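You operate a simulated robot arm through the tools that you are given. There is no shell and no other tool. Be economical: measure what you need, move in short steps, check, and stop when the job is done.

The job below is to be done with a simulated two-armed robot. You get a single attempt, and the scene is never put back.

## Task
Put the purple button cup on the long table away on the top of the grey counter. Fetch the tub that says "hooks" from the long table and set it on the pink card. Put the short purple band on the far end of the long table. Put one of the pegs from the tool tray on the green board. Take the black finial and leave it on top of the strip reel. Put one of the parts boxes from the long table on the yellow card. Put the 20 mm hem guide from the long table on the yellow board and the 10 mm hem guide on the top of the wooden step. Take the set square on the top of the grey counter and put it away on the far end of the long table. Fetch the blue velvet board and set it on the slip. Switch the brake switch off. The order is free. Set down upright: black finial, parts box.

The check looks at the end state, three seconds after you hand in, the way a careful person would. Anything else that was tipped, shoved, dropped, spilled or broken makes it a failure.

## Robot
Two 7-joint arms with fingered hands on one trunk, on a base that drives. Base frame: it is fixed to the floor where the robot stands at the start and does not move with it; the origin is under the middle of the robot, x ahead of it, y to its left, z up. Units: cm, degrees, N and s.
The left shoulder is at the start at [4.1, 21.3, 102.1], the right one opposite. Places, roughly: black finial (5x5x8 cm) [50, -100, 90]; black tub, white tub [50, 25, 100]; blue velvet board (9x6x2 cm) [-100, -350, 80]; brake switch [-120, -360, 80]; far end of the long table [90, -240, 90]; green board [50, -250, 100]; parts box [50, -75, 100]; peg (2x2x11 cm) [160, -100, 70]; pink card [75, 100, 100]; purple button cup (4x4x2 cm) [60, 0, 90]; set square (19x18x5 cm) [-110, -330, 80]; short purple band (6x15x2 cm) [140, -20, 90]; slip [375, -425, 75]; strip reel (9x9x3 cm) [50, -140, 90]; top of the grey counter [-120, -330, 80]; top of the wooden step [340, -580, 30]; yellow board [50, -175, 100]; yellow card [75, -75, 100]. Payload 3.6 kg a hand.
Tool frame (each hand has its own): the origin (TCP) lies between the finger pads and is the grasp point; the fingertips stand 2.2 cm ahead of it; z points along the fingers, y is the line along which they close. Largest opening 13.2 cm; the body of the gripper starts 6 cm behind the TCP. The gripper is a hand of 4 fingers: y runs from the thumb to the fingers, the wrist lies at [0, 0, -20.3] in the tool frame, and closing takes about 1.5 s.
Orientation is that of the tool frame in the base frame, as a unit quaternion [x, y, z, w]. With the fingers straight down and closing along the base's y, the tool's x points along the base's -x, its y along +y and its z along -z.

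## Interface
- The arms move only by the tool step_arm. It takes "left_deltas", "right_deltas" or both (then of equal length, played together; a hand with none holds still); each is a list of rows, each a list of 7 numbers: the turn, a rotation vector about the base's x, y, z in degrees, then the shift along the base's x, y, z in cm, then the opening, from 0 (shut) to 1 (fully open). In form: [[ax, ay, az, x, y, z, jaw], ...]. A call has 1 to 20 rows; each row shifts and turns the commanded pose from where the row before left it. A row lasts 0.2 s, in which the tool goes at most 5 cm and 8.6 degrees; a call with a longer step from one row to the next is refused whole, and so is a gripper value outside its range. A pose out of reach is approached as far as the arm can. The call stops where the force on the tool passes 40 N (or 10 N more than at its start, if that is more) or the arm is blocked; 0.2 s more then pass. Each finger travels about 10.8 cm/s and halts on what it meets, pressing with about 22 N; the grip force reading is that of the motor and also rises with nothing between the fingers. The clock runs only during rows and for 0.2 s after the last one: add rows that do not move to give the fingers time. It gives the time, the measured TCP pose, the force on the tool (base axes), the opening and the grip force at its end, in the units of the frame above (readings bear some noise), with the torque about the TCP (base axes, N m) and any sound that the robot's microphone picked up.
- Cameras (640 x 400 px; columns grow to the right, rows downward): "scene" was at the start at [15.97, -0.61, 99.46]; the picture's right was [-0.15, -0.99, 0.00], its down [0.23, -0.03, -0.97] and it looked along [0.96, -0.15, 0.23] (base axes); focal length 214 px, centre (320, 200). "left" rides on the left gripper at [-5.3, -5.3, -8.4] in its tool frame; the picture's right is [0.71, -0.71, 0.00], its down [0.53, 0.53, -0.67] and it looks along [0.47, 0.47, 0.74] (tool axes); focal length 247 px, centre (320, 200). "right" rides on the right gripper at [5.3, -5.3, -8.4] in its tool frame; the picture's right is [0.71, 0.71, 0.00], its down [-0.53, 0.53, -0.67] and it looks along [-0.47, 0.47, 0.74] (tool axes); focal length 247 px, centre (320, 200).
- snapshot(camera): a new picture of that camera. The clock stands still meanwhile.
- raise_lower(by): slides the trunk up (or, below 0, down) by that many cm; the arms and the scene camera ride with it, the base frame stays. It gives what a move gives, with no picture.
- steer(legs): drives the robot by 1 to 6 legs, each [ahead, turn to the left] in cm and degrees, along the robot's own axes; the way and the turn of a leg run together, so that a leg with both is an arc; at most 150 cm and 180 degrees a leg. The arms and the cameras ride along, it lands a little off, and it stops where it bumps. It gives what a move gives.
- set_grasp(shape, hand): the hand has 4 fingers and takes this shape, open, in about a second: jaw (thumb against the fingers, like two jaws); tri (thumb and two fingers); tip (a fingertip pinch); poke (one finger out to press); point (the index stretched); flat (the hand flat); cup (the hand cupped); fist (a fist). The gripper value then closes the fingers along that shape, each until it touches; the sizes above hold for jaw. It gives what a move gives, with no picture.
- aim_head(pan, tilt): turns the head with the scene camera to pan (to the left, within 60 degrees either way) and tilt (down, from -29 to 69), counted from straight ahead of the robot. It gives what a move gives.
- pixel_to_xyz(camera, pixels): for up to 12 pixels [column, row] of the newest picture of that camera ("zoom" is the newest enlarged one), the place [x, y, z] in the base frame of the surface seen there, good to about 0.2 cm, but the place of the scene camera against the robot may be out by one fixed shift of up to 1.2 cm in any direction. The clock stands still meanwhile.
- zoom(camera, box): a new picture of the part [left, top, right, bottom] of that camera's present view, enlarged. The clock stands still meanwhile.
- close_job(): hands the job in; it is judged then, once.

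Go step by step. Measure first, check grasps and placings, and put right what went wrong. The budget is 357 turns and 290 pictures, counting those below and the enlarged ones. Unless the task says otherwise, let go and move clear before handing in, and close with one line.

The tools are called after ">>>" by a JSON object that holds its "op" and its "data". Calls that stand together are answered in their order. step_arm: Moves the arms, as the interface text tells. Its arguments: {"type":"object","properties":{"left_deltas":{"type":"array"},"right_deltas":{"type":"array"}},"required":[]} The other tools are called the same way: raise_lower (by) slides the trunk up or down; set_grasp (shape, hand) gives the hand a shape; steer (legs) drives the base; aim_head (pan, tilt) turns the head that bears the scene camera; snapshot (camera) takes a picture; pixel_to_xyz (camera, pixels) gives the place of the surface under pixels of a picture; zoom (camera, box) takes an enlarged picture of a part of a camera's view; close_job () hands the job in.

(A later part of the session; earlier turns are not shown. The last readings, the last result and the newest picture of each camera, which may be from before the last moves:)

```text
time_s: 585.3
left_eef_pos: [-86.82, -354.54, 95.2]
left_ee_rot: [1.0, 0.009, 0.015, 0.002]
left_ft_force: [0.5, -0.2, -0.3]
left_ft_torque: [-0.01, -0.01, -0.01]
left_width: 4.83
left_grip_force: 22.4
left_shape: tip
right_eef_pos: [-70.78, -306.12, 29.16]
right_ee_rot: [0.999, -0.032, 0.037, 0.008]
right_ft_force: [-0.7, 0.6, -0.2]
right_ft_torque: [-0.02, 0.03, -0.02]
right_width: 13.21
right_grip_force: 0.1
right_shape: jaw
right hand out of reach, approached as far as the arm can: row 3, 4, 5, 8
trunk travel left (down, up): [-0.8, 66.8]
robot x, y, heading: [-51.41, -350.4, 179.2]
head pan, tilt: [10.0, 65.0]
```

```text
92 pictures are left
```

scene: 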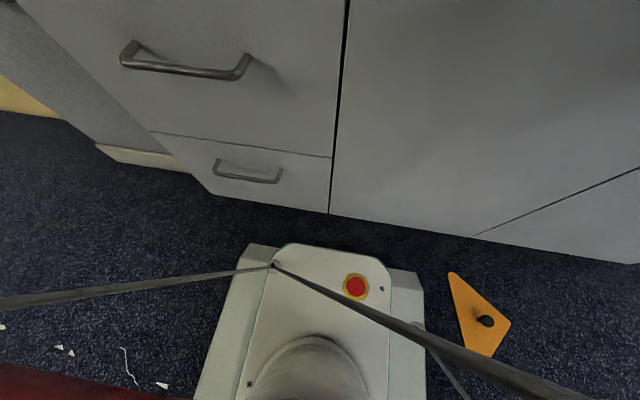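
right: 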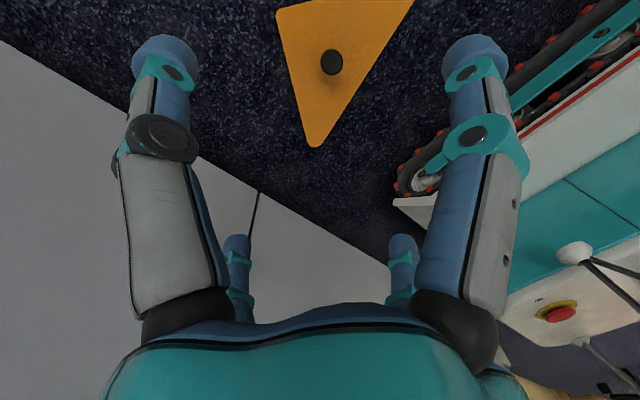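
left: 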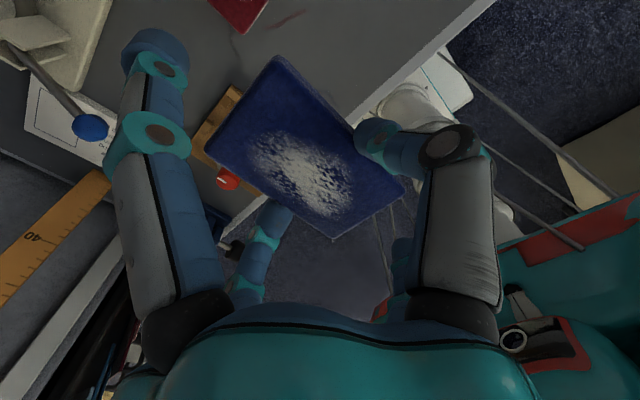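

>>> {"op": "step_arm", "data": {"right_deltas": [[0, 0, 0, 0.9, -0.6, -4, 1], [0, 0, 0, 0.9, -0.6, -4, 1], [0, 0, 0, 0.9, -0.5, -4, 1], [0, 0, 0, 0, 0, -4, 1], [0, 0, 0, 0, 0, 0, 1]]}}

>>> {"op": "snapshot", "data": {"camera": "right"}}

>>> {"op": "aim_head", "data": {"pan": -50, "tilt": 60}}

>>> {"op": "snapshot", "data": {"camera": "scene"}}

```text
time_s: 586.7
left_eef_pos: [-88.66, -354.79, 94.29]
left_ee_rot: [1.0, 0.01, 0.026, -0.001]
left_ft_force: [1.0, -0.7, 0.4]
left_ft_torque: [-0.01, 0.07, 0.0]
left_width: 4.82
left_grip_force: 22.1
left_shape: tip
right_eef_pos: [-71.01, -304.8, 28.42]
right_ee_rot: [0.997, -0.035, 0.073, 0.003]
right_ft_force: [-2.4, -0.1, 0.4]
right_ft_torque: [0.06, -0.16, 0.06]
right_width: 13.18
right_grip_force: 0.0
right_shape: jaw
right hand out of reach, approached as far as the arm can: row 1, 2, 3, 4
trunk travel left (down, up): [-0.8, 66.8]
robot x, y, heading: [-50.94, -349.89, 178.4]
head pan, tilt: [10.0, 65.0]
stopped in row 5 (right hand): the arm was blocked; the commanded pose is now the measured one
```

```text
91 pictures are left
```

right: 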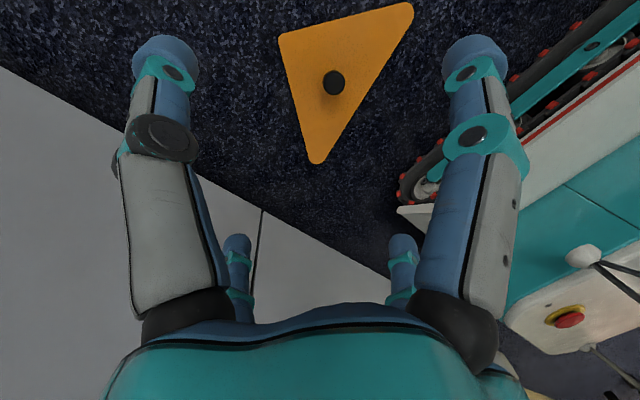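

```text
time_s: 588.0
left_eef_pos: [-88.29, -354.48, 94.56]
left_ee_rot: [1.0, 0.009, 0.024, 0.002]
left_ft_force: [0.2, -0.7, -0.9]
left_ft_torque: [0.03, 0.0, 0.02]
left_width: 4.85
left_grip_force: 22.2
left_shape: tip
right_eef_pos: [-70.66, -304.5, 27.96]
right_ee_rot: [0.997, -0.035, 0.074, 0.003]
right_ft_force: [-0.6, 0.1, 0.0]
right_ft_torque: [0.03, -0.01, -0.01]
right_width: 13.21
right_grip_force: 0.1
right_shape: jaw
trunk travel left (down, up): [-0.8, 66.8]
robot x, y, heading: [-51.38, -350.02, 178.5]
head pan, tilt: [-50.0, 60.0]
```

```text
90 pictures are left
```

scene: 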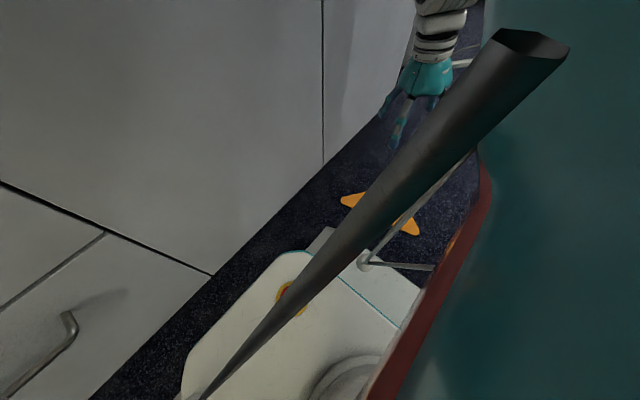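

The elbow jams against the counter here. A straight-arm reach from the north side (facing south at x≈-47, y≈-266) is better. I raise the trunk and reposition around the square.

>>> {"op": "step_arm", "data": {"right_deltas": [[0, 0, 0, 0, 0, 4, 1], [0, 0, 0, 0, 0, 4, 1], [0, 0, 0, 0, 0, 4, 1], [0, 0, 0, 0, 0, 0, 1]]}}

>>> {"op": "raise_lower", "data": {"by": 45}}

>>> {"op": "steer", "data": {"legs": [[-40, 0]]}}

>>> {"op": "steer", "data": {"legs": [[0, 45]]}}

>>> {"op": "steer", "data": {"legs": [[0, 54]]}}

```text
time_s: 589.0
left_eef_pos: [-89.54, -354.9, 94.07]
left_ee_rot: [1.0, 0.008, 0.03, -0.002]
left_ft_force: [0.2, 0.4, -0.7]
left_ft_torque: [-0.02, 0.02, 0.01]
left_width: 4.85
left_grip_force: 21.8
left_shape: tip
right_eef_pos: [-72.69, -305.44, 39.87]
right_ee_rot: [0.998, -0.029, 0.062, 0.002]
right_ft_force: [-1.1, 0.2, -0.4]
right_ft_torque: [-0.01, -0.01, -0.07]
right_width: 13.2
right_grip_force: 0.1
right_shape: jaw
trunk travel left (down, up): [-0.8, 66.8]
robot x, y, heading: [-51.62, -349.77, 179.0]
head pan, tilt: [-50.0, 60.0]
```

```text
refused: 45 is not a number from -40 to 40
```

```text
time_s: 591.5
left_eef_pos: [-49.77, -355.64, 94.11]
left_ee_rot: [1.0, 0.006, 0.031, -0.002]
left_ft_force: [-0.5, -0.3, -0.5]
left_ft_torque: [0.0, -0.02, 0.01]
left_width: 4.83
left_grip_force: 22.1
left_shape: tip
right_eef_pos: [-32.72, -306.08, 39.83]
right_ee_rot: [0.997, -0.034, 0.062, 0.003]
right_ft_force: [0.1, 1.0, -0.4]
right_ft_torque: [0.03, -0.01, -0.01]
right_width: 13.19
right_grip_force: 0.0
right_shape: jaw
trunk travel left (down, up): [-0.8, 66.8]
robot x, y, heading: [-11.73, -350.95, 178.7]
head pan, tilt: [-50.0, 60.0]
```

```text
time_s: 593.0
left_eef_pos: [-46.19, -367.31, 94.22]
left_ee_rot: [0.985, 0.169, 0.029, -0.008]
left_ft_force: [-0.3, -1.1, -0.7]
left_ft_torque: [0.02, 0.01, -0.01]
left_width: 4.84
left_grip_force: 21.8
left_shape: tip
right_eef_pos: [-46.28, -314.97, 39.77]
right_ee_rot: [0.989, 0.131, 0.062, -0.006]
right_ft_force: [0.7, -0.5, 1.2]
right_ft_torque: [-0.01, 0.03, 0.02]
right_width: 13.18
right_grip_force: 0.0
right_shape: jaw
trunk travel left (down, up): [-0.8, 66.8]
robot x, y, heading: [-12.15, -349.13, -162.6]
head pan, tilt: [-50.0, 60.0]
stopped in leg 1: the robot was blocked; the commanded pose is now the measured one
```

```text
time_s: 594.3
left_eef_pos: [-42.67, -372.84, 94.43]
left_ee_rot: [0.966, 0.257, 0.028, -0.01]
left_ft_force: [0.0, 0.1, -1.0]
left_ft_torque: [0.0, 0.01, 0.0]
left_width: 4.84
left_grip_force: 22.1
left_shape: tip
right_eef_pos: [-51.41, -321.59, 39.31]
right_ee_rot: [0.978, 0.198, 0.069, 0.009]
right_ft_force: [0.8, 0.7, -0.3]
right_ft_torque: [-0.03, -0.01, 0.01]
right_width: 13.21
right_grip_force: 0.1
right_shape: jaw
trunk travel left (down, up): [-0.8, 66.8]
robot x, y, heading: [-12.25, -348.52, -152.1]
head pan, tilt: [-50.0, 60.0]
stopped in leg 1: the robot was blocked; the commanded pose is now the measured one
```

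The trunk move was refused (limit 40); I raise by 40 now and continue the turn.

>>> {"op": "raise_lower", "data": {"by": 40}}

>>> {"op": "steer", "data": {"legs": [[0, 40]]}}

>>> {"op": "steer", "data": {"legs": [[0, 30]]}}

>>> {"op": "steer", "data": {"legs": [[-132, 0]]}}

```text
time_s: 598.1
left_eef_pos: [-42.68, -372.94, 134.33]
left_ee_rot: [0.966, 0.256, 0.028, -0.009]
left_ft_force: [-0.1, 0.0, -0.7]
left_ft_torque: [0.0, -0.03, -0.01]
left_width: 4.84
left_grip_force: 21.4
left_shape: tip
right_eef_pos: [-51.47, -321.72, 79.32]
right_ee_rot: [0.978, 0.198, 0.068, 0.009]
right_ft_force: [0.1, -0.4, -0.2]
right_ft_torque: [-0.03, -0.02, 0.03]
right_width: 13.19
right_grip_force: 0.1
right_shape: jaw
trunk travel left (down, up): [-40.8, 26.8]
robot x, y, heading: [-12.35, -348.57, -152.0]
head pan, tilt: [-50.0, 60.0]
```

```text
time_s: 600.0
left_eef_pos: [-24.9, -385.47, 134.38]
left_ee_rot: [0.856, 0.517, 0.024, -0.018]
left_ft_force: [0.1, -0.8, -0.8]
left_ft_torque: [0.05, -0.02, -0.01]
left_width: 4.85
left_grip_force: 21.9
left_shape: tip
right_eef_pos: [-59.79, -346.92, 79.44]
right_ee_rot: [0.883, 0.465, 0.069, -0.01]
right_ft_force: [0.7, -0.4, 0.4]
right_ft_torque: [0.01, 0.05, -0.01]
right_width: 13.19
right_grip_force: 0.0
right_shape: jaw
trunk travel left (down, up): [-40.8, 26.8]
robot x, y, heading: [-14.35, -347.51, -119.1]
head pan, tilt: [-50.0, 60.0]
stopped in leg 1: the robot was blocked; the commanded pose is now the measured one
```

```text
time_s: 601.9
left_eef_pos: [-5.48, -386.04, 134.44]
left_ee_rot: [0.701, 0.713, 0.019, -0.024]
left_ft_force: [-0.8, -0.7, -0.7]
left_ft_torque: [-0.02, 0.02, -0.02]
left_width: 4.83
left_grip_force: 22.1
left_shape: tip
right_eef_pos: [-54.49, -368.99, 79.46]
right_ee_rot: [0.741, 0.668, 0.065, -0.026]
right_ft_force: [-0.6, -1.1, -0.7]
right_ft_torque: [-0.03, 0.0, 0.01]
right_width: 13.19
right_grip_force: 0.1
right_shape: jaw
trunk travel left (down, up): [-40.8, 26.8]
robot x, y, heading: [-16.6, -347.84, -90.1]
head pan, tilt: [-50.0, 60.0]
stopped in leg 1: the robot was blocked; the commanded pose is now the measured one
```

```text
time_s: 608.6
left_eef_pos: [-4.89, -252.27, 134.52]
left_ee_rot: [0.708, 0.706, 0.02, -0.021]
left_ft_force: [0.7, -0.4, -0.8]
left_ft_torque: [-0.02, 0.0, -0.04]
left_width: 4.84
left_grip_force: 22.0
left_shape: tip
right_eef_pos: [-53.56, -234.3, 79.59]
right_ee_rot: [0.748, 0.66, 0.065, -0.025]
right_ft_force: [1.2, 0.4, -0.7]
right_ft_torque: [0.01, 0.0, 0.03]
right_width: 13.2
right_grip_force: 0.1
right_shape: jaw
trunk travel left (down, up): [-40.8, 26.8]
robot x, y, heading: [-15.24, -213.72, -91.2]
head pan, tilt: [-50.0, 60.0]
```

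>>> {"op": "steer", "data": {"legs": [[0, 16]]}}

>>> {"op": "steer", "data": {"legs": [[-50, 0]]}}

>>> {"op": "steer", "data": {"legs": [[0, -38]]}}

>>> {"op": "aim_head", "data": {"pan": 0, "tilt": 45}}

>>> {"op": "snapshot", "data": {"camera": "scene"}}

```text
time_s: 610.0
left_eef_pos: [4.96, -247.81, 134.58]
left_ee_rot: [0.606, 0.795, 0.017, -0.025]
left_ft_force: [0.5, -0.2, -1.2]
left_ft_torque: [0.05, 0.02, -0.02]
left_width: 4.82
left_grip_force: 21.7
left_shape: tip
right_eef_pos: [-46.74, -243.58, 79.43]
right_ee_rot: [0.651, 0.756, 0.062, -0.034]
right_ft_force: [0.0, -0.2, -0.5]
right_ft_torque: [0.02, 0.0, -0.01]
right_width: 13.21
right_grip_force: 0.0
right_shape: jaw
trunk travel left (down, up): [-40.8, 26.8]
robot x, y, heading: [-16.07, -213.57, -75.8]
head pan, tilt: [-50.0, 60.0]
```

```text
time_s: 612.9
left_eef_pos: [-7.17, -199.4, 134.65]
left_ee_rot: [0.6, 0.799, 0.017, -0.025]
left_ft_force: [-0.7, -0.3, -0.2]
left_ft_torque: [0.01, 0.0, 0.01]
left_width: 4.83
left_grip_force: 21.8
left_shape: tip
right_eef_pos: [-58.84, -195.92, 79.65]
right_ee_rot: [0.646, 0.76, 0.061, -0.034]
right_ft_force: [-0.8, -0.8, 0.1]
right_ft_torque: [0.0, 0.01, -0.03]
right_width: 13.2
right_grip_force: 0.1
right_shape: jaw
trunk travel left (down, up): [-40.8, 26.8]
robot x, y, heading: [-29.19, -165.55, -74.6]
head pan, tilt: [-50.0, 60.0]
```

```text
time_s: 614.8
left_eef_pos: [-27.99, -205.88, 134.77]
left_ee_rot: [0.795, 0.606, 0.022, -0.018]
left_ft_force: [-0.4, 0.3, -0.6]
left_ft_torque: [0.02, -0.03, 0.02]
left_width: 4.83
left_grip_force: 22.0
left_shape: tip
right_eef_pos: [-70.12, -175.9, 79.58]
right_ee_rot: [0.828, 0.556, 0.068, -0.015]
right_ft_force: [-0.2, 1.1, 0.5]
right_ft_torque: [0.0, 0.0, -0.02]
right_width: 13.2
right_grip_force: 0.0
right_shape: jaw
trunk travel left (down, up): [-40.8, 26.8]
robot x, y, heading: [-26.63, -166.21, -106.7]
head pan, tilt: [-50.0, 60.0]
stopped in leg 1: the robot was blocked; the commanded pose is now the measured one
```

```text
time_s: 616.0
left_eef_pos: [-27.9, -206.01, 134.7]
left_ee_rot: [0.794, 0.607, 0.021, -0.02]
left_ft_force: [0.2, 1.0, -0.8]
left_ft_torque: [0.0, -0.03, 0.0]
left_width: 4.82
left_grip_force: 22.1
left_shape: tip
right_eef_pos: [-70.04, -176.05, 79.83]
right_ee_rot: [0.828, 0.557, 0.068, -0.016]
right_ft_force: [-0.2, 0.6, 0.4]
right_ft_torque: [0.02, 0.02, 0.02]
right_width: 13.19
right_grip_force: 0.1
right_shape: jaw
trunk travel left (down, up): [-40.8, 26.8]
robot x, y, heading: [-26.52, -166.3, -106.5]
head pan, tilt: [0.0, 45.0]
```

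```text
89 pictures are left
```

scene: 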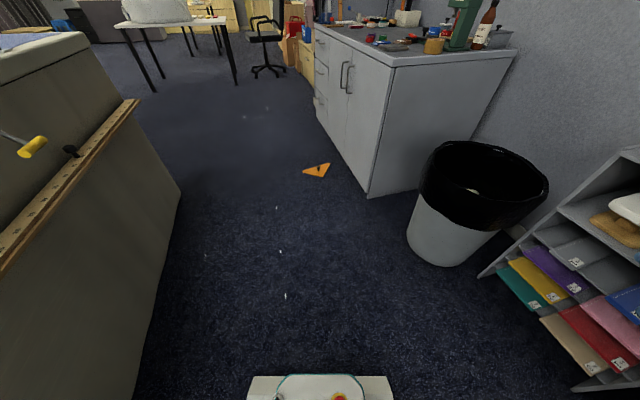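

>>> {"op": "pixel_to_xyz", "data": {"camera": "scene", "pixels": [[408, 235], [425, 180], [368, 196], [318, 166], [303, 168], [328, 163], [322, 178], [480, 275], [440, 265]]}}

```text
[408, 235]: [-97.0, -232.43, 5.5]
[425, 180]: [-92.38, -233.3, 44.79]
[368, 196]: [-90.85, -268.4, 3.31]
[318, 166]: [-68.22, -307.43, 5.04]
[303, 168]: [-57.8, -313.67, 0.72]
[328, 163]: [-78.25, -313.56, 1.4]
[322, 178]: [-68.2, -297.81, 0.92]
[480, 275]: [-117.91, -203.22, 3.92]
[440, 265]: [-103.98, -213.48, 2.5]
```

I bring the right hand in front, then line up on x≈-47 heading south.

>>> {"op": "step_arm", "data": {"right_deltas": [[0, 0, 0, 1.5, -3, 2, 1], [0, 0, 0, 1.6, -3.6, 2, 1], [0, 0, 0, 1.6, -3.6, 2, 1], [0, 0, 0, 1.6, -3.6, 2, 1], [0, 0, 0, 1.6, -3.6, 2, 1], [0, 0, 0, 1.7, -3.6, 0, 1], [0, 0, 0, 1.7, -3.5, 0, 1], [0, 0, 0, 0, 0, 0, 1]]}}

>>> {"op": "steer", "data": {"legs": [[0, -20]]}}

>>> {"op": "steer", "data": {"legs": [[34, 0]]}}

>>> {"op": "steer", "data": {"legs": [[0, 37]]}}

```text
time_s: 617.8
left_eef_pos: [-27.86, -206.06, 134.73]
left_ee_rot: [0.795, 0.606, 0.022, -0.019]
left_ft_force: [0.1, 1.0, -0.1]
left_ft_torque: [0.03, -0.03, 0.01]
left_width: 4.83
left_grip_force: 21.5
left_shape: tip
right_eef_pos: [-63.24, -194.15, 94.21]
right_ee_rot: [0.828, 0.557, 0.068, -0.016]
right_ft_force: [-0.1, 0.3, -0.3]
right_ft_torque: [-0.01, 0.02, 0.01]
right_width: 13.19
right_grip_force: 0.0
right_shape: jaw
right hand out of reach, approached as far as the arm can: row 4, 5, 6, 7
trunk travel left (down, up): [-40.8, 26.8]
robot x, y, heading: [-26.7, -166.17, -106.9]
head pan, tilt: [0.0, 45.0]
```

```text
time_s: 619.2
left_eef_pos: [-41.31, -203.04, 134.67]
left_ee_rot: [0.888, 0.459, 0.024, -0.015]
left_ft_force: [-0.1, -0.3, -0.8]
left_ft_torque: [0.04, -0.04, 0.02]
left_width: 4.79
left_grip_force: 22.2
left_shape: tip
right_eef_pos: [-70.35, -179.83, 94.22]
right_ee_rot: [0.912, 0.404, 0.069, -0.004]
right_ft_force: [-0.1, 0.1, 0.0]
right_ft_torque: [0.01, -0.04, -0.01]
right_width: 13.2
right_grip_force: 0.1
right_shape: jaw
trunk travel left (down, up): [-40.8, 26.8]
robot x, y, heading: [-25.43, -167.37, -126.6]
head pan, tilt: [0.0, 45.0]
```

```text
time_s: 621.4
left_eef_pos: [-61.62, -229.94, 134.61]
left_ee_rot: [0.888, 0.458, 0.025, -0.016]
left_ft_force: [-0.4, -0.4, -0.6]
left_ft_torque: [0.01, 0.0, 0.01]
left_width: 4.82
left_grip_force: 21.4
left_shape: tip
right_eef_pos: [-90.53, -206.56, 94.24]
right_ee_rot: [0.912, 0.404, 0.069, -0.004]
right_ft_force: [0.5, -0.1, 0.0]
right_ft_torque: [0.02, 0.0, 0.04]
right_width: 13.21
right_grip_force: 0.1
right_shape: jaw
trunk travel left (down, up): [-40.8, 26.8]
robot x, y, heading: [-45.06, -194.06, -127.0]
head pan, tilt: [0.0, 45.0]
```

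```text
time_s: 623.6
left_eef_pos: [-36.45, -232.58, 134.77]
left_ee_rot: [0.696, 0.718, 0.019, -0.022]
left_ft_force: [-0.6, -0.2, -0.4]
left_ft_torque: [0.0, -0.01, 0.03]
left_width: 4.83
left_grip_force: 22.1
left_shape: tip
right_eef_pos: [-74.32, -230.83, 94.65]
right_ee_rot: [0.737, 0.672, 0.065, -0.017]
right_ft_force: [0.0, 0.3, -0.8]
right_ft_torque: [0.03, 0.02, -0.04]
right_width: 13.22
right_grip_force: 0.1
right_shape: jaw
trunk travel left (down, up): [-40.8, 26.8]
robot x, y, heading: [-48.04, -193.85, -90.2]
head pan, tilt: [0.0, 45.0]
```

>>> {"op": "steer", "data": {"legs": [[72, 0]]}}

>>> {"op": "step_arm", "data": {"right_deltas": [[0, 0, 0, 0, -4, 1, 1], [0, 0, 0, 0, -4, 1, 1], [0, 0, 0, 0.5, -4, 1, 1], [0, 0, 0, 0.5, -4, 1, 1], [0, 0, 0, 0.5, -4, 1, 1], [0, 0, 0, 1, -4, 1, 1], [0, 0, 0, 1, -3, 1, 1], [0, 0, 0, 0, 0, 0, 1]]}}

>>> {"op": "raise_lower", "data": {"by": -40}}

>>> {"op": "aim_head", "data": {"pan": -15, "tilt": 50}}

>>> {"op": "snapshot", "data": {"camera": "scene"}}

```text
time_s: 627.5
left_eef_pos: [-36.93, -303.82, 134.71]
left_ee_rot: [0.698, 0.715, 0.018, -0.023]
left_ft_force: [-0.1, -0.3, -0.2]
left_ft_torque: [0.03, 0.03, -0.02]
left_width: 4.83
left_grip_force: 21.6
left_shape: tip
right_eef_pos: [-74.92, -302.03, 94.68]
right_ee_rot: [0.739, 0.671, 0.065, -0.016]
right_ft_force: [-0.4, -0.4, 0.1]
right_ft_torque: [0.02, 0.0, 0.0]
right_width: 13.21
right_grip_force: 0.1
right_shape: jaw
trunk travel left (down, up): [-40.8, 26.8]
robot x, y, heading: [-48.66, -265.12, -90.5]
head pan, tilt: [0.0, 45.0]
```

```text
time_s: 629.3
left_eef_pos: [-36.93, -303.79, 134.87]
left_ee_rot: [0.697, 0.716, 0.019, -0.022]
left_ft_force: [0.1, 0.1, 0.0]
left_ft_torque: [0.03, 0.01, 0.02]
left_width: 4.84
left_grip_force: 21.2
left_shape: tip
right_eef_pos: [-81.92, -310.95, 105.68]
right_ee_rot: [0.738, 0.672, 0.065, -0.015]
right_ft_force: [-0.1, 0.6, -0.2]
right_ft_torque: [0.03, 0.03, 0.04]
right_width: 13.21
right_grip_force: 0.0
right_shape: jaw
right hand out of reach, approached as far as the arm can: row 1, 2, 3, 4, 5, 6, 7
trunk travel left (down, up): [-40.8, 26.8]
robot x, y, heading: [-48.79, -265.36, -90.3]
head pan, tilt: [0.0, 45.0]
```

```text
time_s: 631.5
left_eef_pos: [-37.05, -304.14, 110.55]
left_ee_rot: [0.697, 0.716, 0.024, -0.025]
left_ft_force: [-0.4, -0.2, -0.6]
left_ft_torque: [-0.03, -0.03, 0.0]
left_width: 4.83
left_grip_force: 22.4
left_shape: tip
right_eef_pos: [-81.41, -310.86, 82.08]
right_ee_rot: [0.737, 0.673, 0.066, -0.011]
right_ft_force: [3.0, 2.2, 13.9]
right_ft_torque: [0.14, 1.18, -0.17]
right_width: 13.19
right_grip_force: 0.0
right_shape: jaw
trunk travel left (down, up): [-16.8, 50.7]
robot x, y, heading: [-48.38, -264.73, -90.4]
head pan, tilt: [0.0, 45.0]
stopped: the force on the tool passed its limit (the readings are from after the stop); the commanded pose is now the measured one
```

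```text
time_s: 632.3
left_eef_pos: [-36.92, -304.06, 110.53]
left_ee_rot: [0.697, 0.716, 0.022, -0.026]
left_ft_force: [-0.1, -0.4, -1.1]
left_ft_torque: [-0.01, 0.04, -0.02]
left_width: 4.83
left_grip_force: 22.1
left_shape: tip
right_eef_pos: [-81.19, -310.96, 82.07]
right_ee_rot: [0.736, 0.674, 0.065, -0.013]
right_ft_force: [2.4, 1.5, 17.8]
right_ft_torque: [0.13, 1.45, -0.05]
right_width: 13.19
right_grip_force: 0.0
right_shape: jaw
trunk travel left (down, up): [-16.8, 50.7]
robot x, y, heading: [-48.86, -265.27, -90.4]
head pan, tilt: [-15.0, 50.0]
```

```text
88 pictures are left
```

scene: 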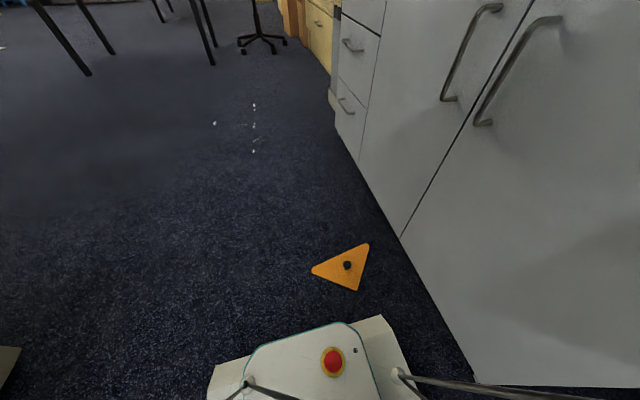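

The right fingertips came down on the counter's edge (17 N). I lift off at once and move the hand away from the counter.

>>> {"op": "raise_lower", "data": {"by": 6}}

>>> {"op": "step_arm", "data": {"right_deltas": [[0, 0, 0, 2, 3, 2, 1], [0, 0, 0, 3, 3, 1, 1], [0, 0, 0, 3, 3, 0, 1], [0, 0, 0, 3, 3, 0, 1], [0, 0, 0, 3, 3, 0, 1], [0, 0, 0, 0, 0, 0, 1]]}}

>>> {"op": "aim_head", "data": {"pan": -45, "tilt": 35}}

>>> {"op": "snapshot", "data": {"camera": "scene"}}

```text
time_s: 633.3
left_eef_pos: [-36.97, -304.32, 116.44]
left_ee_rot: [0.697, 0.716, 0.024, -0.027]
left_ft_force: [0.1, -0.3, -0.3]
left_ft_torque: [0.02, 0.0, -0.01]
left_width: 4.83
left_grip_force: 21.4
left_shape: tip
right_eef_pos: [-81.6, -311.01, 87.93]
right_ee_rot: [0.737, 0.673, 0.068, -0.015]
right_ft_force: [0.7, -0.1, 0.2]
right_ft_torque: [0.04, -0.01, 0.04]
right_width: 13.19
right_grip_force: 0.0
right_shape: jaw
trunk travel left (down, up): [-22.8, 44.7]
robot x, y, heading: [-48.36, -265.62, -90.7]
head pan, tilt: [-15.0, 50.0]
```

```text
time_s: 634.7
left_eef_pos: [-36.99, -304.21, 116.65]
left_ee_rot: [0.697, 0.716, 0.023, -0.026]
left_ft_force: [0.5, 0.8, -1.5]
left_ft_torque: [0.0, 0.0, 0.02]
left_width: 4.81
left_grip_force: 21.8
left_shape: tip
right_eef_pos: [-67.54, -296.31, 90.77]
right_ee_rot: [0.737, 0.673, 0.066, -0.014]
right_ft_force: [0.1, 0.2, -0.2]
right_ft_torque: [-0.02, -0.03, 0.01]
right_width: 13.22
right_grip_force: 0.0
right_shape: jaw
trunk travel left (down, up): [-22.8, 44.7]
robot x, y, heading: [-48.65, -265.63, -90.4]
head pan, tilt: [-15.0, 50.0]
```

```text
time_s: 635.6
left_eef_pos: [-36.91, -304.17, 116.44]
left_ee_rot: [0.697, 0.716, 0.023, -0.026]
left_ft_force: [0.7, 0.7, -0.3]
left_ft_torque: [-0.04, 0.0, -0.03]
left_width: 4.84
left_grip_force: 22.2
left_shape: tip
right_eef_pos: [-67.56, -296.26, 90.99]
right_ee_rot: [0.737, 0.673, 0.067, -0.014]
right_ft_force: [-0.4, 1.2, 0.5]
right_ft_torque: [-0.02, -0.02, 0.01]
right_width: 13.2
right_grip_force: 0.0
right_shape: jaw
trunk travel left (down, up): [-22.8, 44.7]
robot x, y, heading: [-48.91, -264.93, -90.2]
head pan, tilt: [-45.0, 35.0]
```

```text
87 pictures are left
```

scene: 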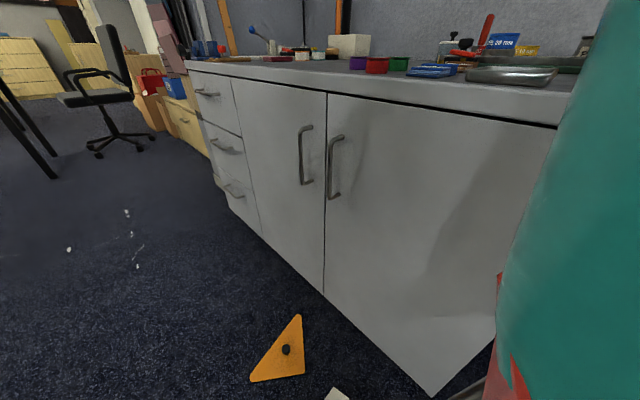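

>>> {"op": "raise_lower", "data": {"by": -22}}

>>> {"op": "step_arm", "data": {"right_deltas": [[-6.2, 4.5, 0, 0, -1.5, -3, 1], [0, 0, 0, 0, -1.5, -4.5, 1], [0, 0, 0, 0, -1.5, -4.5, 1], [0, 0, 0, 0, -1.5, -4.5, 1], [0, 0, 0, 0, -1.5, -4.5, 1], [0, 0, 0, 0, -1.5, -4.5, 1], [0, 0, 0, 0, -1.5, -4.5, 1], [0, 0, 0, 0, 0, -4.5, 1], [0, 0, 0, 0, 0, -4.5, 1], [0, 0, 0, 0, 0, 0, 1]]}}

>>> {"op": "snapshot", "data": {"camera": "right"}}

```text
time_s: 638.0
left_eef_pos: [-35.99, -306.09, 92.91]
left_ee_rot: [0.696, 0.715, 0.037, -0.05]
left_ft_force: [-0.2, 1.1, -0.6]
left_ft_torque: [-0.01, 0.01, -0.02]
left_width: 4.81
left_grip_force: 22.1
left_shape: tip
right_eef_pos: [-66.65, -295.77, 69.45]
right_ee_rot: [0.736, 0.674, 0.057, -0.018]
right_ft_force: [0.0, 0.3, 0.8]
right_ft_torque: [0.0, 0.0, 0.0]
right_width: 13.2
right_grip_force: 0.1
right_shape: jaw
trunk travel left (down, up): [-0.8, 66.7]
robot x, y, heading: [-48.9, -265.74, -90.7]
head pan, tilt: [-45.0, 35.0]
```

```text
time_s: 639.4
left_eef_pos: [-33.48, -307.67, 92.8]
left_ee_rot: [0.664, 0.746, 0.033, -0.047]
left_ft_force: [1.1, -0.5, 1.2]
left_ft_torque: [0.04, 0.12, 0.03]
left_width: 4.83
left_grip_force: 22.3
left_shape: tip
right_eef_pos: [-65.95, -308.82, 50.59]
right_ee_rot: [0.698, 0.713, -0.022, 0.062]
right_ft_force: [-0.4, -0.7, 0.2]
right_ft_torque: [0.02, 0.0, 0.06]
right_width: 13.22
right_grip_force: 0.0
right_shape: jaw
right hand out of reach, approached as far as the arm can: row 5, 6, 7
trunk travel left (down, up): [-0.8, 66.7]
robot x, y, heading: [-47.9, -268.25, -82.0]
head pan, tilt: [-45.0, 35.0]
stopped in row 7 (left hand): the arm was blocked; the commanded pose is now the measured one
```

```text
86 pictures are left
```

right: 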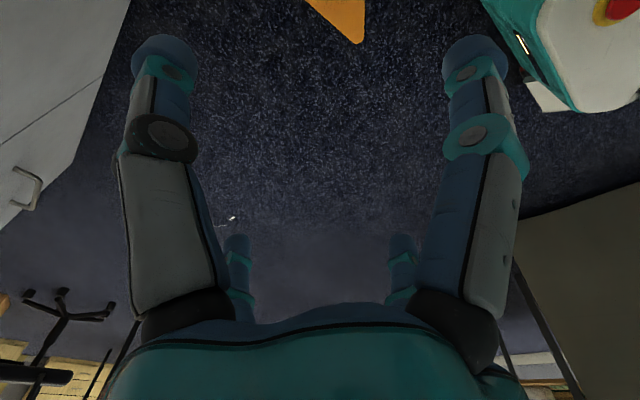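

The elbow pushed on the counter end and turned the base a little, so this side is no good either. I'll back out and come at it from the south-east (heading 150), where the elbow side is open.

>>> {"op": "step_arm", "data": {"right_deltas": [[0, 0, 0, 0, 1, 4, 1], [0, 0, 0, 0, 1, 4, 1], [0, 0, 0, 0, 1, 4, 1], [0, 0, 0, 0, 1, 4, 1], [0, 0, 0, 0, 0, 0, 1]]}}

>>> {"op": "raise_lower", "data": {"by": 40}}

>>> {"op": "steer", "data": {"legs": [[-40, 0]]}}

>>> {"op": "aim_head", "data": {"pan": -25, "tilt": 40}}

>>> {"op": "snapshot", "data": {"camera": "scene"}}

```text
time_s: 639.8
left_eef_pos: [-33.61, -310.09, 91.12]
left_ee_rot: [0.647, 0.761, 0.035, -0.03]
left_ft_force: [3.2, 3.8, -0.1]
left_ft_torque: [-0.29, 0.28, 0.02]
left_width: 4.81
left_grip_force: 22.1
left_shape: tip
right_eef_pos: [-68.65, -312.81, 49.34]
right_ee_rot: [0.701, 0.71, -0.011, 0.07]
right_ft_force: [11.7, 4.3, 15.2]
right_ft_torque: [-0.28, 1.23, -0.12]
right_width: 13.2
right_grip_force: 0.1
right_shape: jaw
trunk travel left (down, up): [-0.8, 66.7]
robot x, y, heading: [-46.92, -271.38, -74.6]
head pan, tilt: [-45.0, 35.0]
stopped in row 1 (left hand): the arm was blocked; the commanded pose is now the measured one
```

```text
time_s: 640.1
left_eef_pos: [-38.48, -313.05, 89.05]
left_ee_rot: [0.643, 0.764, 0.044, 0.016]
left_ft_force: [0.5, 3.6, 3.7]
left_ft_torque: [-0.34, 0.07, -0.03]
left_width: 4.86
left_grip_force: 21.7
left_shape: tip
right_eef_pos: [-63.29, -327.5, 60.38]
right_ee_rot: [0.605, 0.73, -0.051, 0.315]
right_ft_force: [4.0, 1.4, -0.1]
right_ft_torque: [-0.08, 0.26, -0.18]
right_width: 13.18
right_grip_force: 0.0
right_shape: jaw
trunk travel left (down, up): [-0.9, 66.7]
robot x, y, heading: [-45.95, -276.32, -65.5]
head pan, tilt: [-45.0, 35.0]
stopped: the arm was blocked; the commanded pose is now the measured one
```

```text
time_s: 640.8
left_eef_pos: [-28.23, -319.51, 90.1]
left_ee_rot: [0.619, 0.785, -0.026, -0.002]
left_ft_force: [1.6, -1.5, -2.7]
left_ft_torque: [0.1, 0.04, -0.04]
left_width: 4.81
left_grip_force: 22.0
left_shape: tip
right_eef_pos: [-66.2, -334.67, 55.96]
right_ee_rot: [0.644, 0.697, -0.031, 0.314]
right_ft_force: [-0.8, -2.5, -0.1]
right_ft_torque: [0.18, -0.06, 0.13]
right_width: 13.21
right_grip_force: 0.1
right_shape: jaw
trunk travel left (down, up): [-0.9, 66.7]
robot x, y, heading: [-44.59, -280.0, -58.5]
head pan, tilt: [-45.0, 35.0]
stopped in leg 1: the robot was blocked; the commanded pose is now the measured one
```

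```text
time_s: 641.6
left_eef_pos: [-26.51, -321.04, 90.86]
left_ee_rot: [0.59, 0.805, -0.05, 0.026]
left_ft_force: [-12.9, 2.4, -18.9]
left_ft_torque: [-0.23, -1.5, 0.2]
left_width: 4.79
left_grip_force: 21.6
left_shape: tip
right_eef_pos: [-66.98, -335.34, 56.24]
right_ee_rot: [0.641, 0.703, -0.037, 0.305]
right_ft_force: [1.3, -0.1, 1.0]
right_ft_torque: [-0.02, 0.11, -0.1]
right_width: 13.21
right_grip_force: 0.0
right_shape: jaw
trunk travel left (down, up): [-0.9, 66.7]
robot x, y, heading: [-43.93, -280.73, -57.3]
head pan, tilt: [-25.0, 40.0]
```

```text
85 pictures are left
```

scene: 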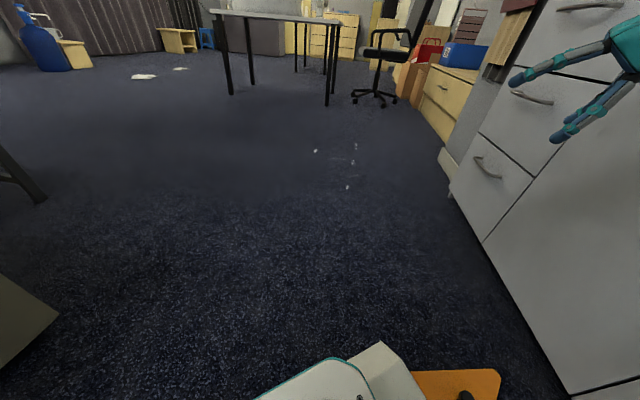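

The arm reaction is pushing the base around. I stop and look at the right arm.

>>> {"op": "aim_head", "data": {"pan": -58, "tilt": 25}}

>>> {"op": "snapshot", "data": {"camera": "scene"}}

>>> {"op": "snapshot", "data": {"camera": "left"}}

```text
time_s: 642.6
left_eef_pos: [-27.72, -321.18, 92.79]
left_ee_rot: [0.603, 0.791, -0.101, -0.004]
left_ft_force: [-6.3, 9.6, -12.2]
left_ft_torque: [-0.59, -0.68, 0.1]
left_width: 4.76
left_grip_force: 21.7
left_shape: tip
right_eef_pos: [-67.08, -335.38, 55.82]
right_ee_rot: [0.647, 0.701, -0.037, 0.299]
right_ft_force: [-0.3, 1.0, 0.8]
right_ft_torque: [0.0, 0.02, -0.02]
right_width: 13.21
right_grip_force: 0.1
right_shape: jaw
trunk travel left (down, up): [-0.9, 66.7]
robot x, y, heading: [-44.06, -281.06, -56.7]
head pan, tilt: [-58.0, 25.0]
```

```text
84 pictures are left
```

scene: 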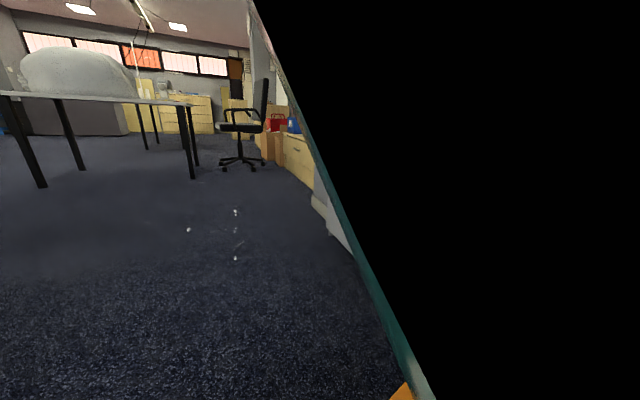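

```text
83 pictures are left
```

left: 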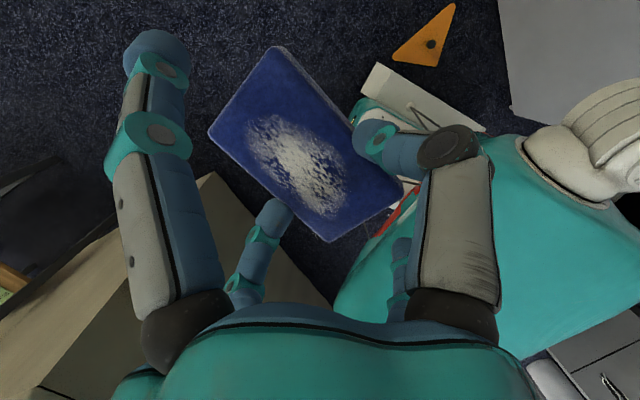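

>>> {"op": "raise_lower", "data": {"by": 15}}

```text
time_s: 643.0
left_eef_pos: [-22.6, -322.68, 93.32]
left_ee_rot: [0.563, 0.813, -0.149, 0.026]
left_ft_force: [-26.0, 10.1, -4.3]
left_ft_torque: [-0.89, -2.11, 0.48]
left_width: 4.81
left_grip_force: 22.1
left_shape: tip
right_eef_pos: [-66.0, -338.29, 53.93]
right_ee_rot: [0.669, 0.679, -0.007, 0.301]
right_ft_force: [-1.1, -0.4, -0.7]
right_ft_torque: [-0.02, -0.11, 0.04]
right_width: 13.19
right_grip_force: 0.0
right_shape: jaw
trunk travel left (down, up): [-1.2, 66.4]
robot x, y, heading: [-43.32, -282.31, -53.4]
head pan, tilt: [-58.0, 25.0]
stopped: the arm was blocked; the commanded pose is now the measured one
```

The left elbow seems to press on the table while the rear is near the counter corner. I try turning right to free both.

>>> {"op": "steer", "data": {"legs": [[0, -15]]}}

```text
time_s: 643.7
left_eef_pos: [-15.51, -330.97, 92.8]
left_ee_rot: [0.466, 0.873, -0.144, 0.021]
left_ft_force: [0.1, 3.7, -1.2]
left_ft_torque: [-0.12, 0.08, 0.04]
left_width: 4.44
left_grip_force: 21.5
left_shape: tip
right_eef_pos: [-68.14, -345.98, 43.79]
right_ee_rot: [0.681, 0.663, 0.067, 0.303]
right_ft_force: [1.8, -0.7, 0.9]
right_ft_torque: [0.09, 0.15, -0.05]
right_width: 13.21
right_grip_force: 0.1
right_shape: jaw
trunk travel left (down, up): [-1.2, 66.4]
robot x, y, heading: [-40.63, -287.7, -44.5]
head pan, tilt: [-58.0, 25.0]
stopped in leg 1: the robot was blocked; the commanded pose is now the measured one
```

>>> {"op": "snapshot", "data": {"camera": "left"}}

>>> {"op": "aim_head", "data": {"pan": -10, "tilt": 69}}

>>> {"op": "snapshot", "data": {"camera": "scene"}}

```text
82 pictures are left
```

left: 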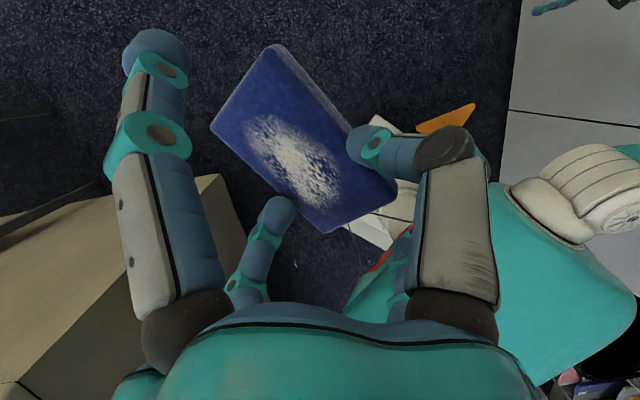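

```text
time_s: 644.8
left_eef_pos: [-16.73, -329.88, 94.58]
left_ee_rot: [0.488, 0.859, -0.149, 0.03]
left_ft_force: [0.1, -1.8, 0.4]
left_ft_torque: [0.18, 0.07, -0.15]
left_width: 3.04
left_grip_force: 22.2
left_shape: tip
right_eef_pos: [-67.66, -345.67, 45.0]
right_ee_rot: [0.671, 0.672, 0.061, 0.308]
right_ft_force: [-0.3, -2.4, 0.1]
right_ft_torque: [0.04, -0.08, 0.09]
right_width: 13.19
right_grip_force: 0.0
right_shape: jaw
trunk travel left (down, up): [-1.2, 66.4]
robot x, y, heading: [-41.02, -286.91, -45.1]
head pan, tilt: [-10.0, 68.8]
```

```text
81 pictures are left
```

scene: 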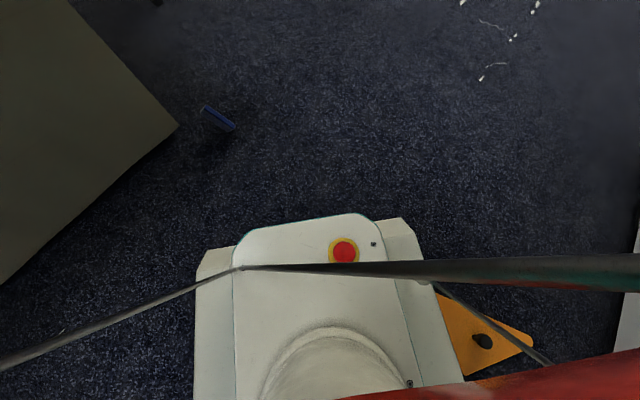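

The velvet board has dropped too (at (218,118), by the table end); the square touches the base's right side. Both can still be recovered. First I get untangled: raise the trunk.

>>> {"op": "raise_lower", "data": {"by": 30}}

```text
time_s: 645.2
left_eef_pos: [-18.52, -328.4, 96.09]
left_ee_rot: [0.47, 0.869, -0.15, 0.033]
left_ft_force: [-0.5, 1.0, -0.1]
left_ft_torque: [-0.06, -0.01, -0.01]
left_width: 3.0
left_grip_force: 22.0
left_shape: tip
right_eef_pos: [-67.68, -345.49, 46.34]
right_ee_rot: [0.655, 0.684, 0.057, 0.316]
right_ft_force: [0.0, 0.3, 1.2]
right_ft_torque: [0.05, 0.08, -0.02]
right_width: 13.21
right_grip_force: 0.0
right_shape: jaw
trunk travel left (down, up): [-1.4, 66.2]
robot x, y, heading: [-41.14, -287.02, -44.3]
head pan, tilt: [-10.0, 68.8]
stopped: the arm was blocked; the commanded pose is now the measured one
```

>>> {"op": "step_arm", "data": {"left_deltas": [[0, 0, 0, -2, -3, 0, 0.2], [0, 0, 0, -2, -3, 0, 0.5], [0, 0, 0, -2, -3, 0, 0.5], [0, 0, 0, -2, -3, 0, 0.5]]}}

>>> {"op": "aim_head", "data": {"pan": 60, "tilt": 10}}

>>> {"op": "snapshot", "data": {"camera": "scene"}}

```text
time_s: 646.4
left_eef_pos: [-21.11, -331.06, 94.34]
left_ee_rot: [0.438, 0.879, -0.182, 0.045]
left_ft_force: [-0.2, -0.8, 0.4]
left_ft_torque: [0.02, 0.03, -0.03]
left_width: 6.59
left_grip_force: 0.1
left_shape: tip
left hand out of reach, approached as far as the arm can: row 1, 2, 3, 4
right_eef_pos: [-67.75, -345.37, 46.49]
right_ee_rot: [0.647, 0.692, 0.06, 0.316]
right_ft_force: [0.7, -0.1, 0.3]
right_ft_torque: [0.02, 0.0, -0.01]
right_width: 13.17
right_grip_force: 0.1
right_shape: jaw
trunk travel left (down, up): [-1.4, 66.2]
robot x, y, heading: [-41.04, -287.13, -44.2]
head pan, tilt: [-10.0, 68.8]
stopped in row 4 (left hand): the arm was blocked; the commanded pose is now the measured one
```

```text
time_s: 647.8
left_eef_pos: [-21.21, -331.12, 94.33]
left_ee_rot: [0.438, 0.879, -0.183, 0.045]
left_ft_force: [0.0, 0.5, -0.6]
left_ft_torque: [0.0, 0.0, 0.0]
left_width: 6.58
left_grip_force: 0.1
left_shape: tip
right_eef_pos: [-67.77, -345.52, 46.54]
right_ee_rot: [0.648, 0.691, 0.06, 0.315]
right_ft_force: [0.3, 0.3, -0.7]
right_ft_torque: [0.0, 0.02, -0.01]
right_width: 13.19
right_grip_force: 0.1
right_shape: jaw
trunk travel left (down, up): [-1.4, 66.2]
robot x, y, heading: [-41.37, -286.85, -44.0]
head pan, tilt: [60.0, 10.0]
```

```text
80 pictures are left
```

scene: 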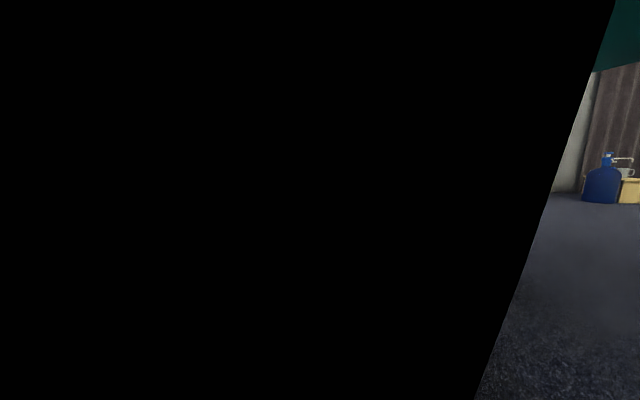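

>>> {"op": "step_arm", "data": {"left_deltas": [[0, 0, 0, 2, 0, 3, 0.5], [0, 0, 0, 2, 0, 3, 0.5], [0, 0, 0, 2, 0, 3, 0.5], [0, 0, 0, 2, 0, 3, 0.5], [0, 0, 0, 2, 0, 3, 0.5]]}}

>>> {"op": "step_arm", "data": {"right_deltas": [[0, 0, 0, 1, -2, 3, 1], [0, 0, 0, 1, -2, 3, 1], [0, 0, 0, 1, -2, 3, 1], [0, 0, 0, 1, -2, 3, 1], [0, 0, 0, 1, -2, 3, 1]]}}

```text
time_s: 649.0
left_eef_pos: [-12.92, -327.84, 99.25]
left_ee_rot: [0.438, 0.879, -0.181, 0.044]
left_ft_force: [-0.1, 0.6, -0.6]
left_ft_torque: [-0.01, 0.0, 0.01]
left_width: 6.58
left_grip_force: 0.1
left_shape: tip
left hand out of reach, approached as far as the arm can: row 1, 2, 3, 4, 5
right_eef_pos: [-67.85, -345.48, 46.62]
right_ee_rot: [0.648, 0.691, 0.061, 0.314]
right_ft_force: [-0.2, 0.2, 0.6]
right_ft_torque: [0.01, 0.01, 0.0]
right_width: 13.18
right_grip_force: 0.0
right_shape: jaw
trunk travel left (down, up): [-1.4, 66.2]
robot x, y, heading: [-41.27, -286.98, -44.1]
head pan, tilt: [60.0, 10.0]
```

```text
time_s: 649.8
left_eef_pos: [-14.97, -324.75, 98.74]
left_ee_rot: [0.47, 0.86, -0.195, 0.024]
left_ft_force: [10.5, -7.8, -7.5]
left_ft_torque: [0.39, 0.71, -0.19]
left_width: 6.59
left_grip_force: 0.1
left_shape: tip
right_eef_pos: [-68.35, -347.42, 55.86]
right_ee_rot: [0.668, 0.674, 0.05, 0.311]
right_ft_force: [0.3, 0.7, 0.7]
right_ft_torque: [0.03, 0.06, 0.0]
right_width: 13.18
right_grip_force: 0.0
right_shape: jaw
trunk travel left (down, up): [-1.4, 66.2]
robot x, y, heading: [-41.45, -286.4, -46.0]
head pan, tilt: [60.0, 10.0]
stopped in row 4 (left hand): the arm was blocked; the commanded pose is now the measured one
```

>>> {"op": "step_arm", "data": {"left_deltas": [[0, 0, 0, 0, 0, 0, 0.5], [0, 0, 0, 0, 0, 0, 0.5], [0, 0, 0, 0, 0, 0, 0.5]], "right_deltas": [[0, 0, 0, 0, 0, 0, 1], [0, 0, 0, 0, 0, 0, 1], [0, 0, 0, 0, 0, 0, 1]]}}

>>> {"op": "raise_lower", "data": {"by": 10}}

>>> {"op": "snapshot", "data": {"camera": "right"}}

```text
time_s: 650.4
left_eef_pos: [-16.79, -324.67, 97.88]
left_ee_rot: [0.464, 0.865, -0.187, 0.041]
left_ft_force: [0.6, 0.3, 0.2]
left_ft_torque: [-0.02, 0.01, 0.0]
left_width: 6.6
left_grip_force: 0.1
left_shape: tip
right_eef_pos: [-71.18, -347.87, 54.16]
right_ee_rot: [0.678, 0.671, 0.051, 0.295]
right_ft_force: [0.2, -0.5, 0.1]
right_ft_torque: [0.02, -0.02, 0.06]
right_width: 13.2
right_grip_force: 0.1
right_shape: jaw
trunk travel left (down, up): [-1.4, 66.2]
robot x, y, heading: [-41.74, -286.18, -45.9]
head pan, tilt: [60.0, 10.0]
stopped in row 3 (left hand): the arm was blocked; the commanded pose is now the measured one
```

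```text
time_s: 651.0
left_eef_pos: [-17.8, -325.61, 100.11]
left_ee_rot: [0.447, 0.873, -0.186, 0.062]
left_ft_force: [-0.5, -0.1, 0.1]
left_ft_torque: [-0.02, -0.01, -0.04]
left_width: 6.6
left_grip_force: 0.0
left_shape: tip
right_eef_pos: [-72.2, -349.56, 52.08]
right_ee_rot: [0.687, 0.66, 0.081, 0.293]
right_ft_force: [-0.4, -0.4, 0.4]
right_ft_torque: [0.02, 0.03, -0.04]
right_width: 13.18
right_grip_force: 0.0
right_shape: jaw
trunk travel left (down, up): [-3.9, 63.7]
robot x, y, heading: [-41.15, -287.32, -44.3]
head pan, tilt: [60.0, 10.0]
stopped: the arm was blocked; the commanded pose is now the measured one
```

```text
79 pictures are left
```

right: 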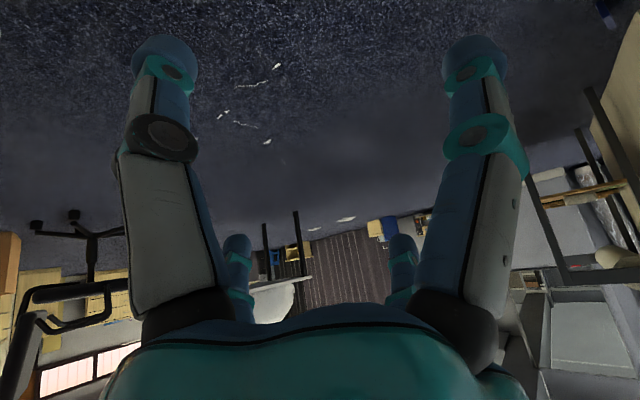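

The trunk crept up 2.5 cm; repeating in small lifts.

>>> {"op": "raise_lower", "data": {"by": 10}}

>>> {"op": "raise_lower", "data": {"by": 10}}

>>> {"op": "raise_lower", "data": {"by": 10}}

>>> {"op": "raise_lower", "data": {"by": 10}}

```text
time_s: 652.3
left_eef_pos: [-24.8, -322.63, 114.04]
left_ee_rot: [0.468, 0.854, -0.185, 0.129]
left_ft_force: [0.7, 0.0, 0.2]
left_ft_torque: [0.02, 0.0, 0.01]
left_width: 6.59
left_grip_force: 0.0
left_shape: tip
right_eef_pos: [-71.34, -349.71, 61.69]
right_ee_rot: [0.684, 0.654, 0.09, 0.309]
right_ft_force: [0.2, -0.1, 0.6]
right_ft_torque: [0.0, 0.0, 0.04]
right_width: 13.21
right_grip_force: 0.0
right_shape: jaw
trunk travel left (down, up): [-13.9, 53.7]
robot x, y, heading: [-41.48, -286.5, -44.2]
head pan, tilt: [60.0, 10.0]
```

```text
time_s: 653.4
left_eef_pos: [-30.33, -319.58, 125.64]
left_ee_rot: [0.47, 0.844, -0.19, 0.176]
left_ft_force: [1.4, -0.7, 0.0]
left_ft_torque: [0.05, 0.05, 0.01]
left_width: 6.6
left_grip_force: 0.0
left_shape: tip
right_eef_pos: [-70.17, -349.75, 68.81]
right_ee_rot: [0.678, 0.615, 0.139, 0.377]
right_ft_force: [0.2, -0.8, -0.7]
right_ft_torque: [0.0, -0.02, 0.03]
right_width: 13.21
right_grip_force: 0.1
right_shape: jaw
trunk travel left (down, up): [-22.9, 44.7]
robot x, y, heading: [-41.37, -286.74, -44.5]
head pan, tilt: [60.0, 10.0]
stopped: the arm was blocked; the commanded pose is now the measured one
```

```text
time_s: 654.8
left_eef_pos: [-31.07, -317.4, 137.77]
left_ee_rot: [0.465, 0.838, -0.21, 0.193]
left_ft_force: [0.3, 0.0, -0.3]
left_ft_torque: [0.02, 0.01, -0.01]
left_width: 6.6
left_grip_force: 0.1
left_shape: tip
right_eef_pos: [-70.37, -349.84, 78.65]
right_ee_rot: [0.678, 0.617, 0.137, 0.374]
right_ft_force: [-0.8, 0.0, 0.2]
right_ft_torque: [0.0, 0.02, 0.02]
right_width: 13.22
right_grip_force: 0.0
right_shape: jaw
trunk travel left (down, up): [-32.9, 34.7]
robot x, y, heading: [-40.93, -286.96, -44.6]
head pan, tilt: [60.0, 10.0]
```

```text
time_s: 656.1
left_eef_pos: [-31.98, -317.08, 147.68]
left_ee_rot: [0.471, 0.833, -0.21, 0.2]
left_ft_force: [-0.1, 0.3, 0.5]
left_ft_torque: [0.0, -0.01, 0.0]
left_width: 6.62
left_grip_force: 0.0
left_shape: tip
right_eef_pos: [-70.36, -349.76, 88.62]
right_ee_rot: [0.678, 0.617, 0.137, 0.374]
right_ft_force: [0.8, -0.4, 0.3]
right_ft_torque: [0.03, 0.01, 0.0]
right_width: 13.19
right_grip_force: 0.0
right_shape: jaw
trunk travel left (down, up): [-42.9, 24.7]
robot x, y, heading: [-41.47, -287.03, -44.6]
head pan, tilt: [60.0, 10.0]
```

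Trunk is up and free. I look at the floor ahead and beside.

>>> {"op": "aim_head", "data": {"pan": -20, "tilt": 60}}

>>> {"op": "snapshot", "data": {"camera": "scene"}}

>>> {"op": "pixel_to_xyz", "data": {"camera": "scene", "pixels": [[320, 200], [200, 100], [100, 200], [450, 330], [500, 300], [550, 250], [400, 300], [250, 300], [450, 150], [600, 200]]}}

```text
time_s: 657.6
left_eef_pos: [-31.34, -317.37, 147.6]
left_ee_rot: [0.467, 0.836, -0.208, 0.198]
left_ft_force: [-1.2, -0.1, -0.4]
left_ft_torque: [-0.01, 0.01, 0.03]
left_width: 6.59
left_grip_force: 0.2
left_shape: tip
right_eef_pos: [-70.23, -349.8, 88.65]
right_ee_rot: [0.679, 0.617, 0.136, 0.374]
right_ft_force: [-1.2, -0.1, 1.2]
right_ft_torque: [0.02, -0.01, -0.01]
right_width: 13.2
right_grip_force: 0.1
right_shape: jaw
trunk travel left (down, up): [-42.9, 24.7]
robot x, y, heading: [-41.54, -286.87, -44.7]
head pan, tilt: [-20.0, 60.0]
```

```text
78 pictures are left
```

scene: 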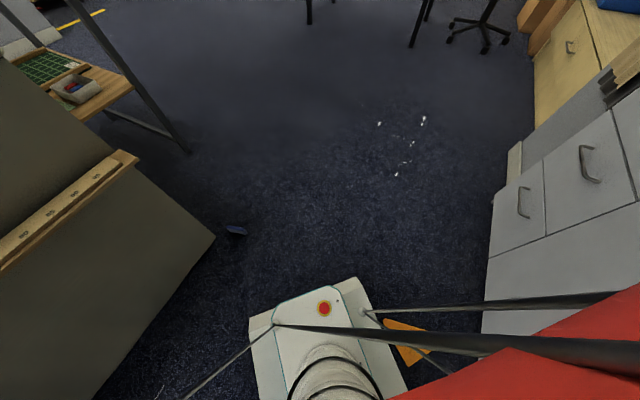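

```text
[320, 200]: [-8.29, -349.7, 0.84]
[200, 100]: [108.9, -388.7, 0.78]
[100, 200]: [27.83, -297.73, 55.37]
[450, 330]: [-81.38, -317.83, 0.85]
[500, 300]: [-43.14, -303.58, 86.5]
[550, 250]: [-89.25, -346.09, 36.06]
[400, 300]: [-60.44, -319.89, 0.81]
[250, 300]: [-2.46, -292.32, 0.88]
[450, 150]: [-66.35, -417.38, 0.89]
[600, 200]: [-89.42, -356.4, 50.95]
```

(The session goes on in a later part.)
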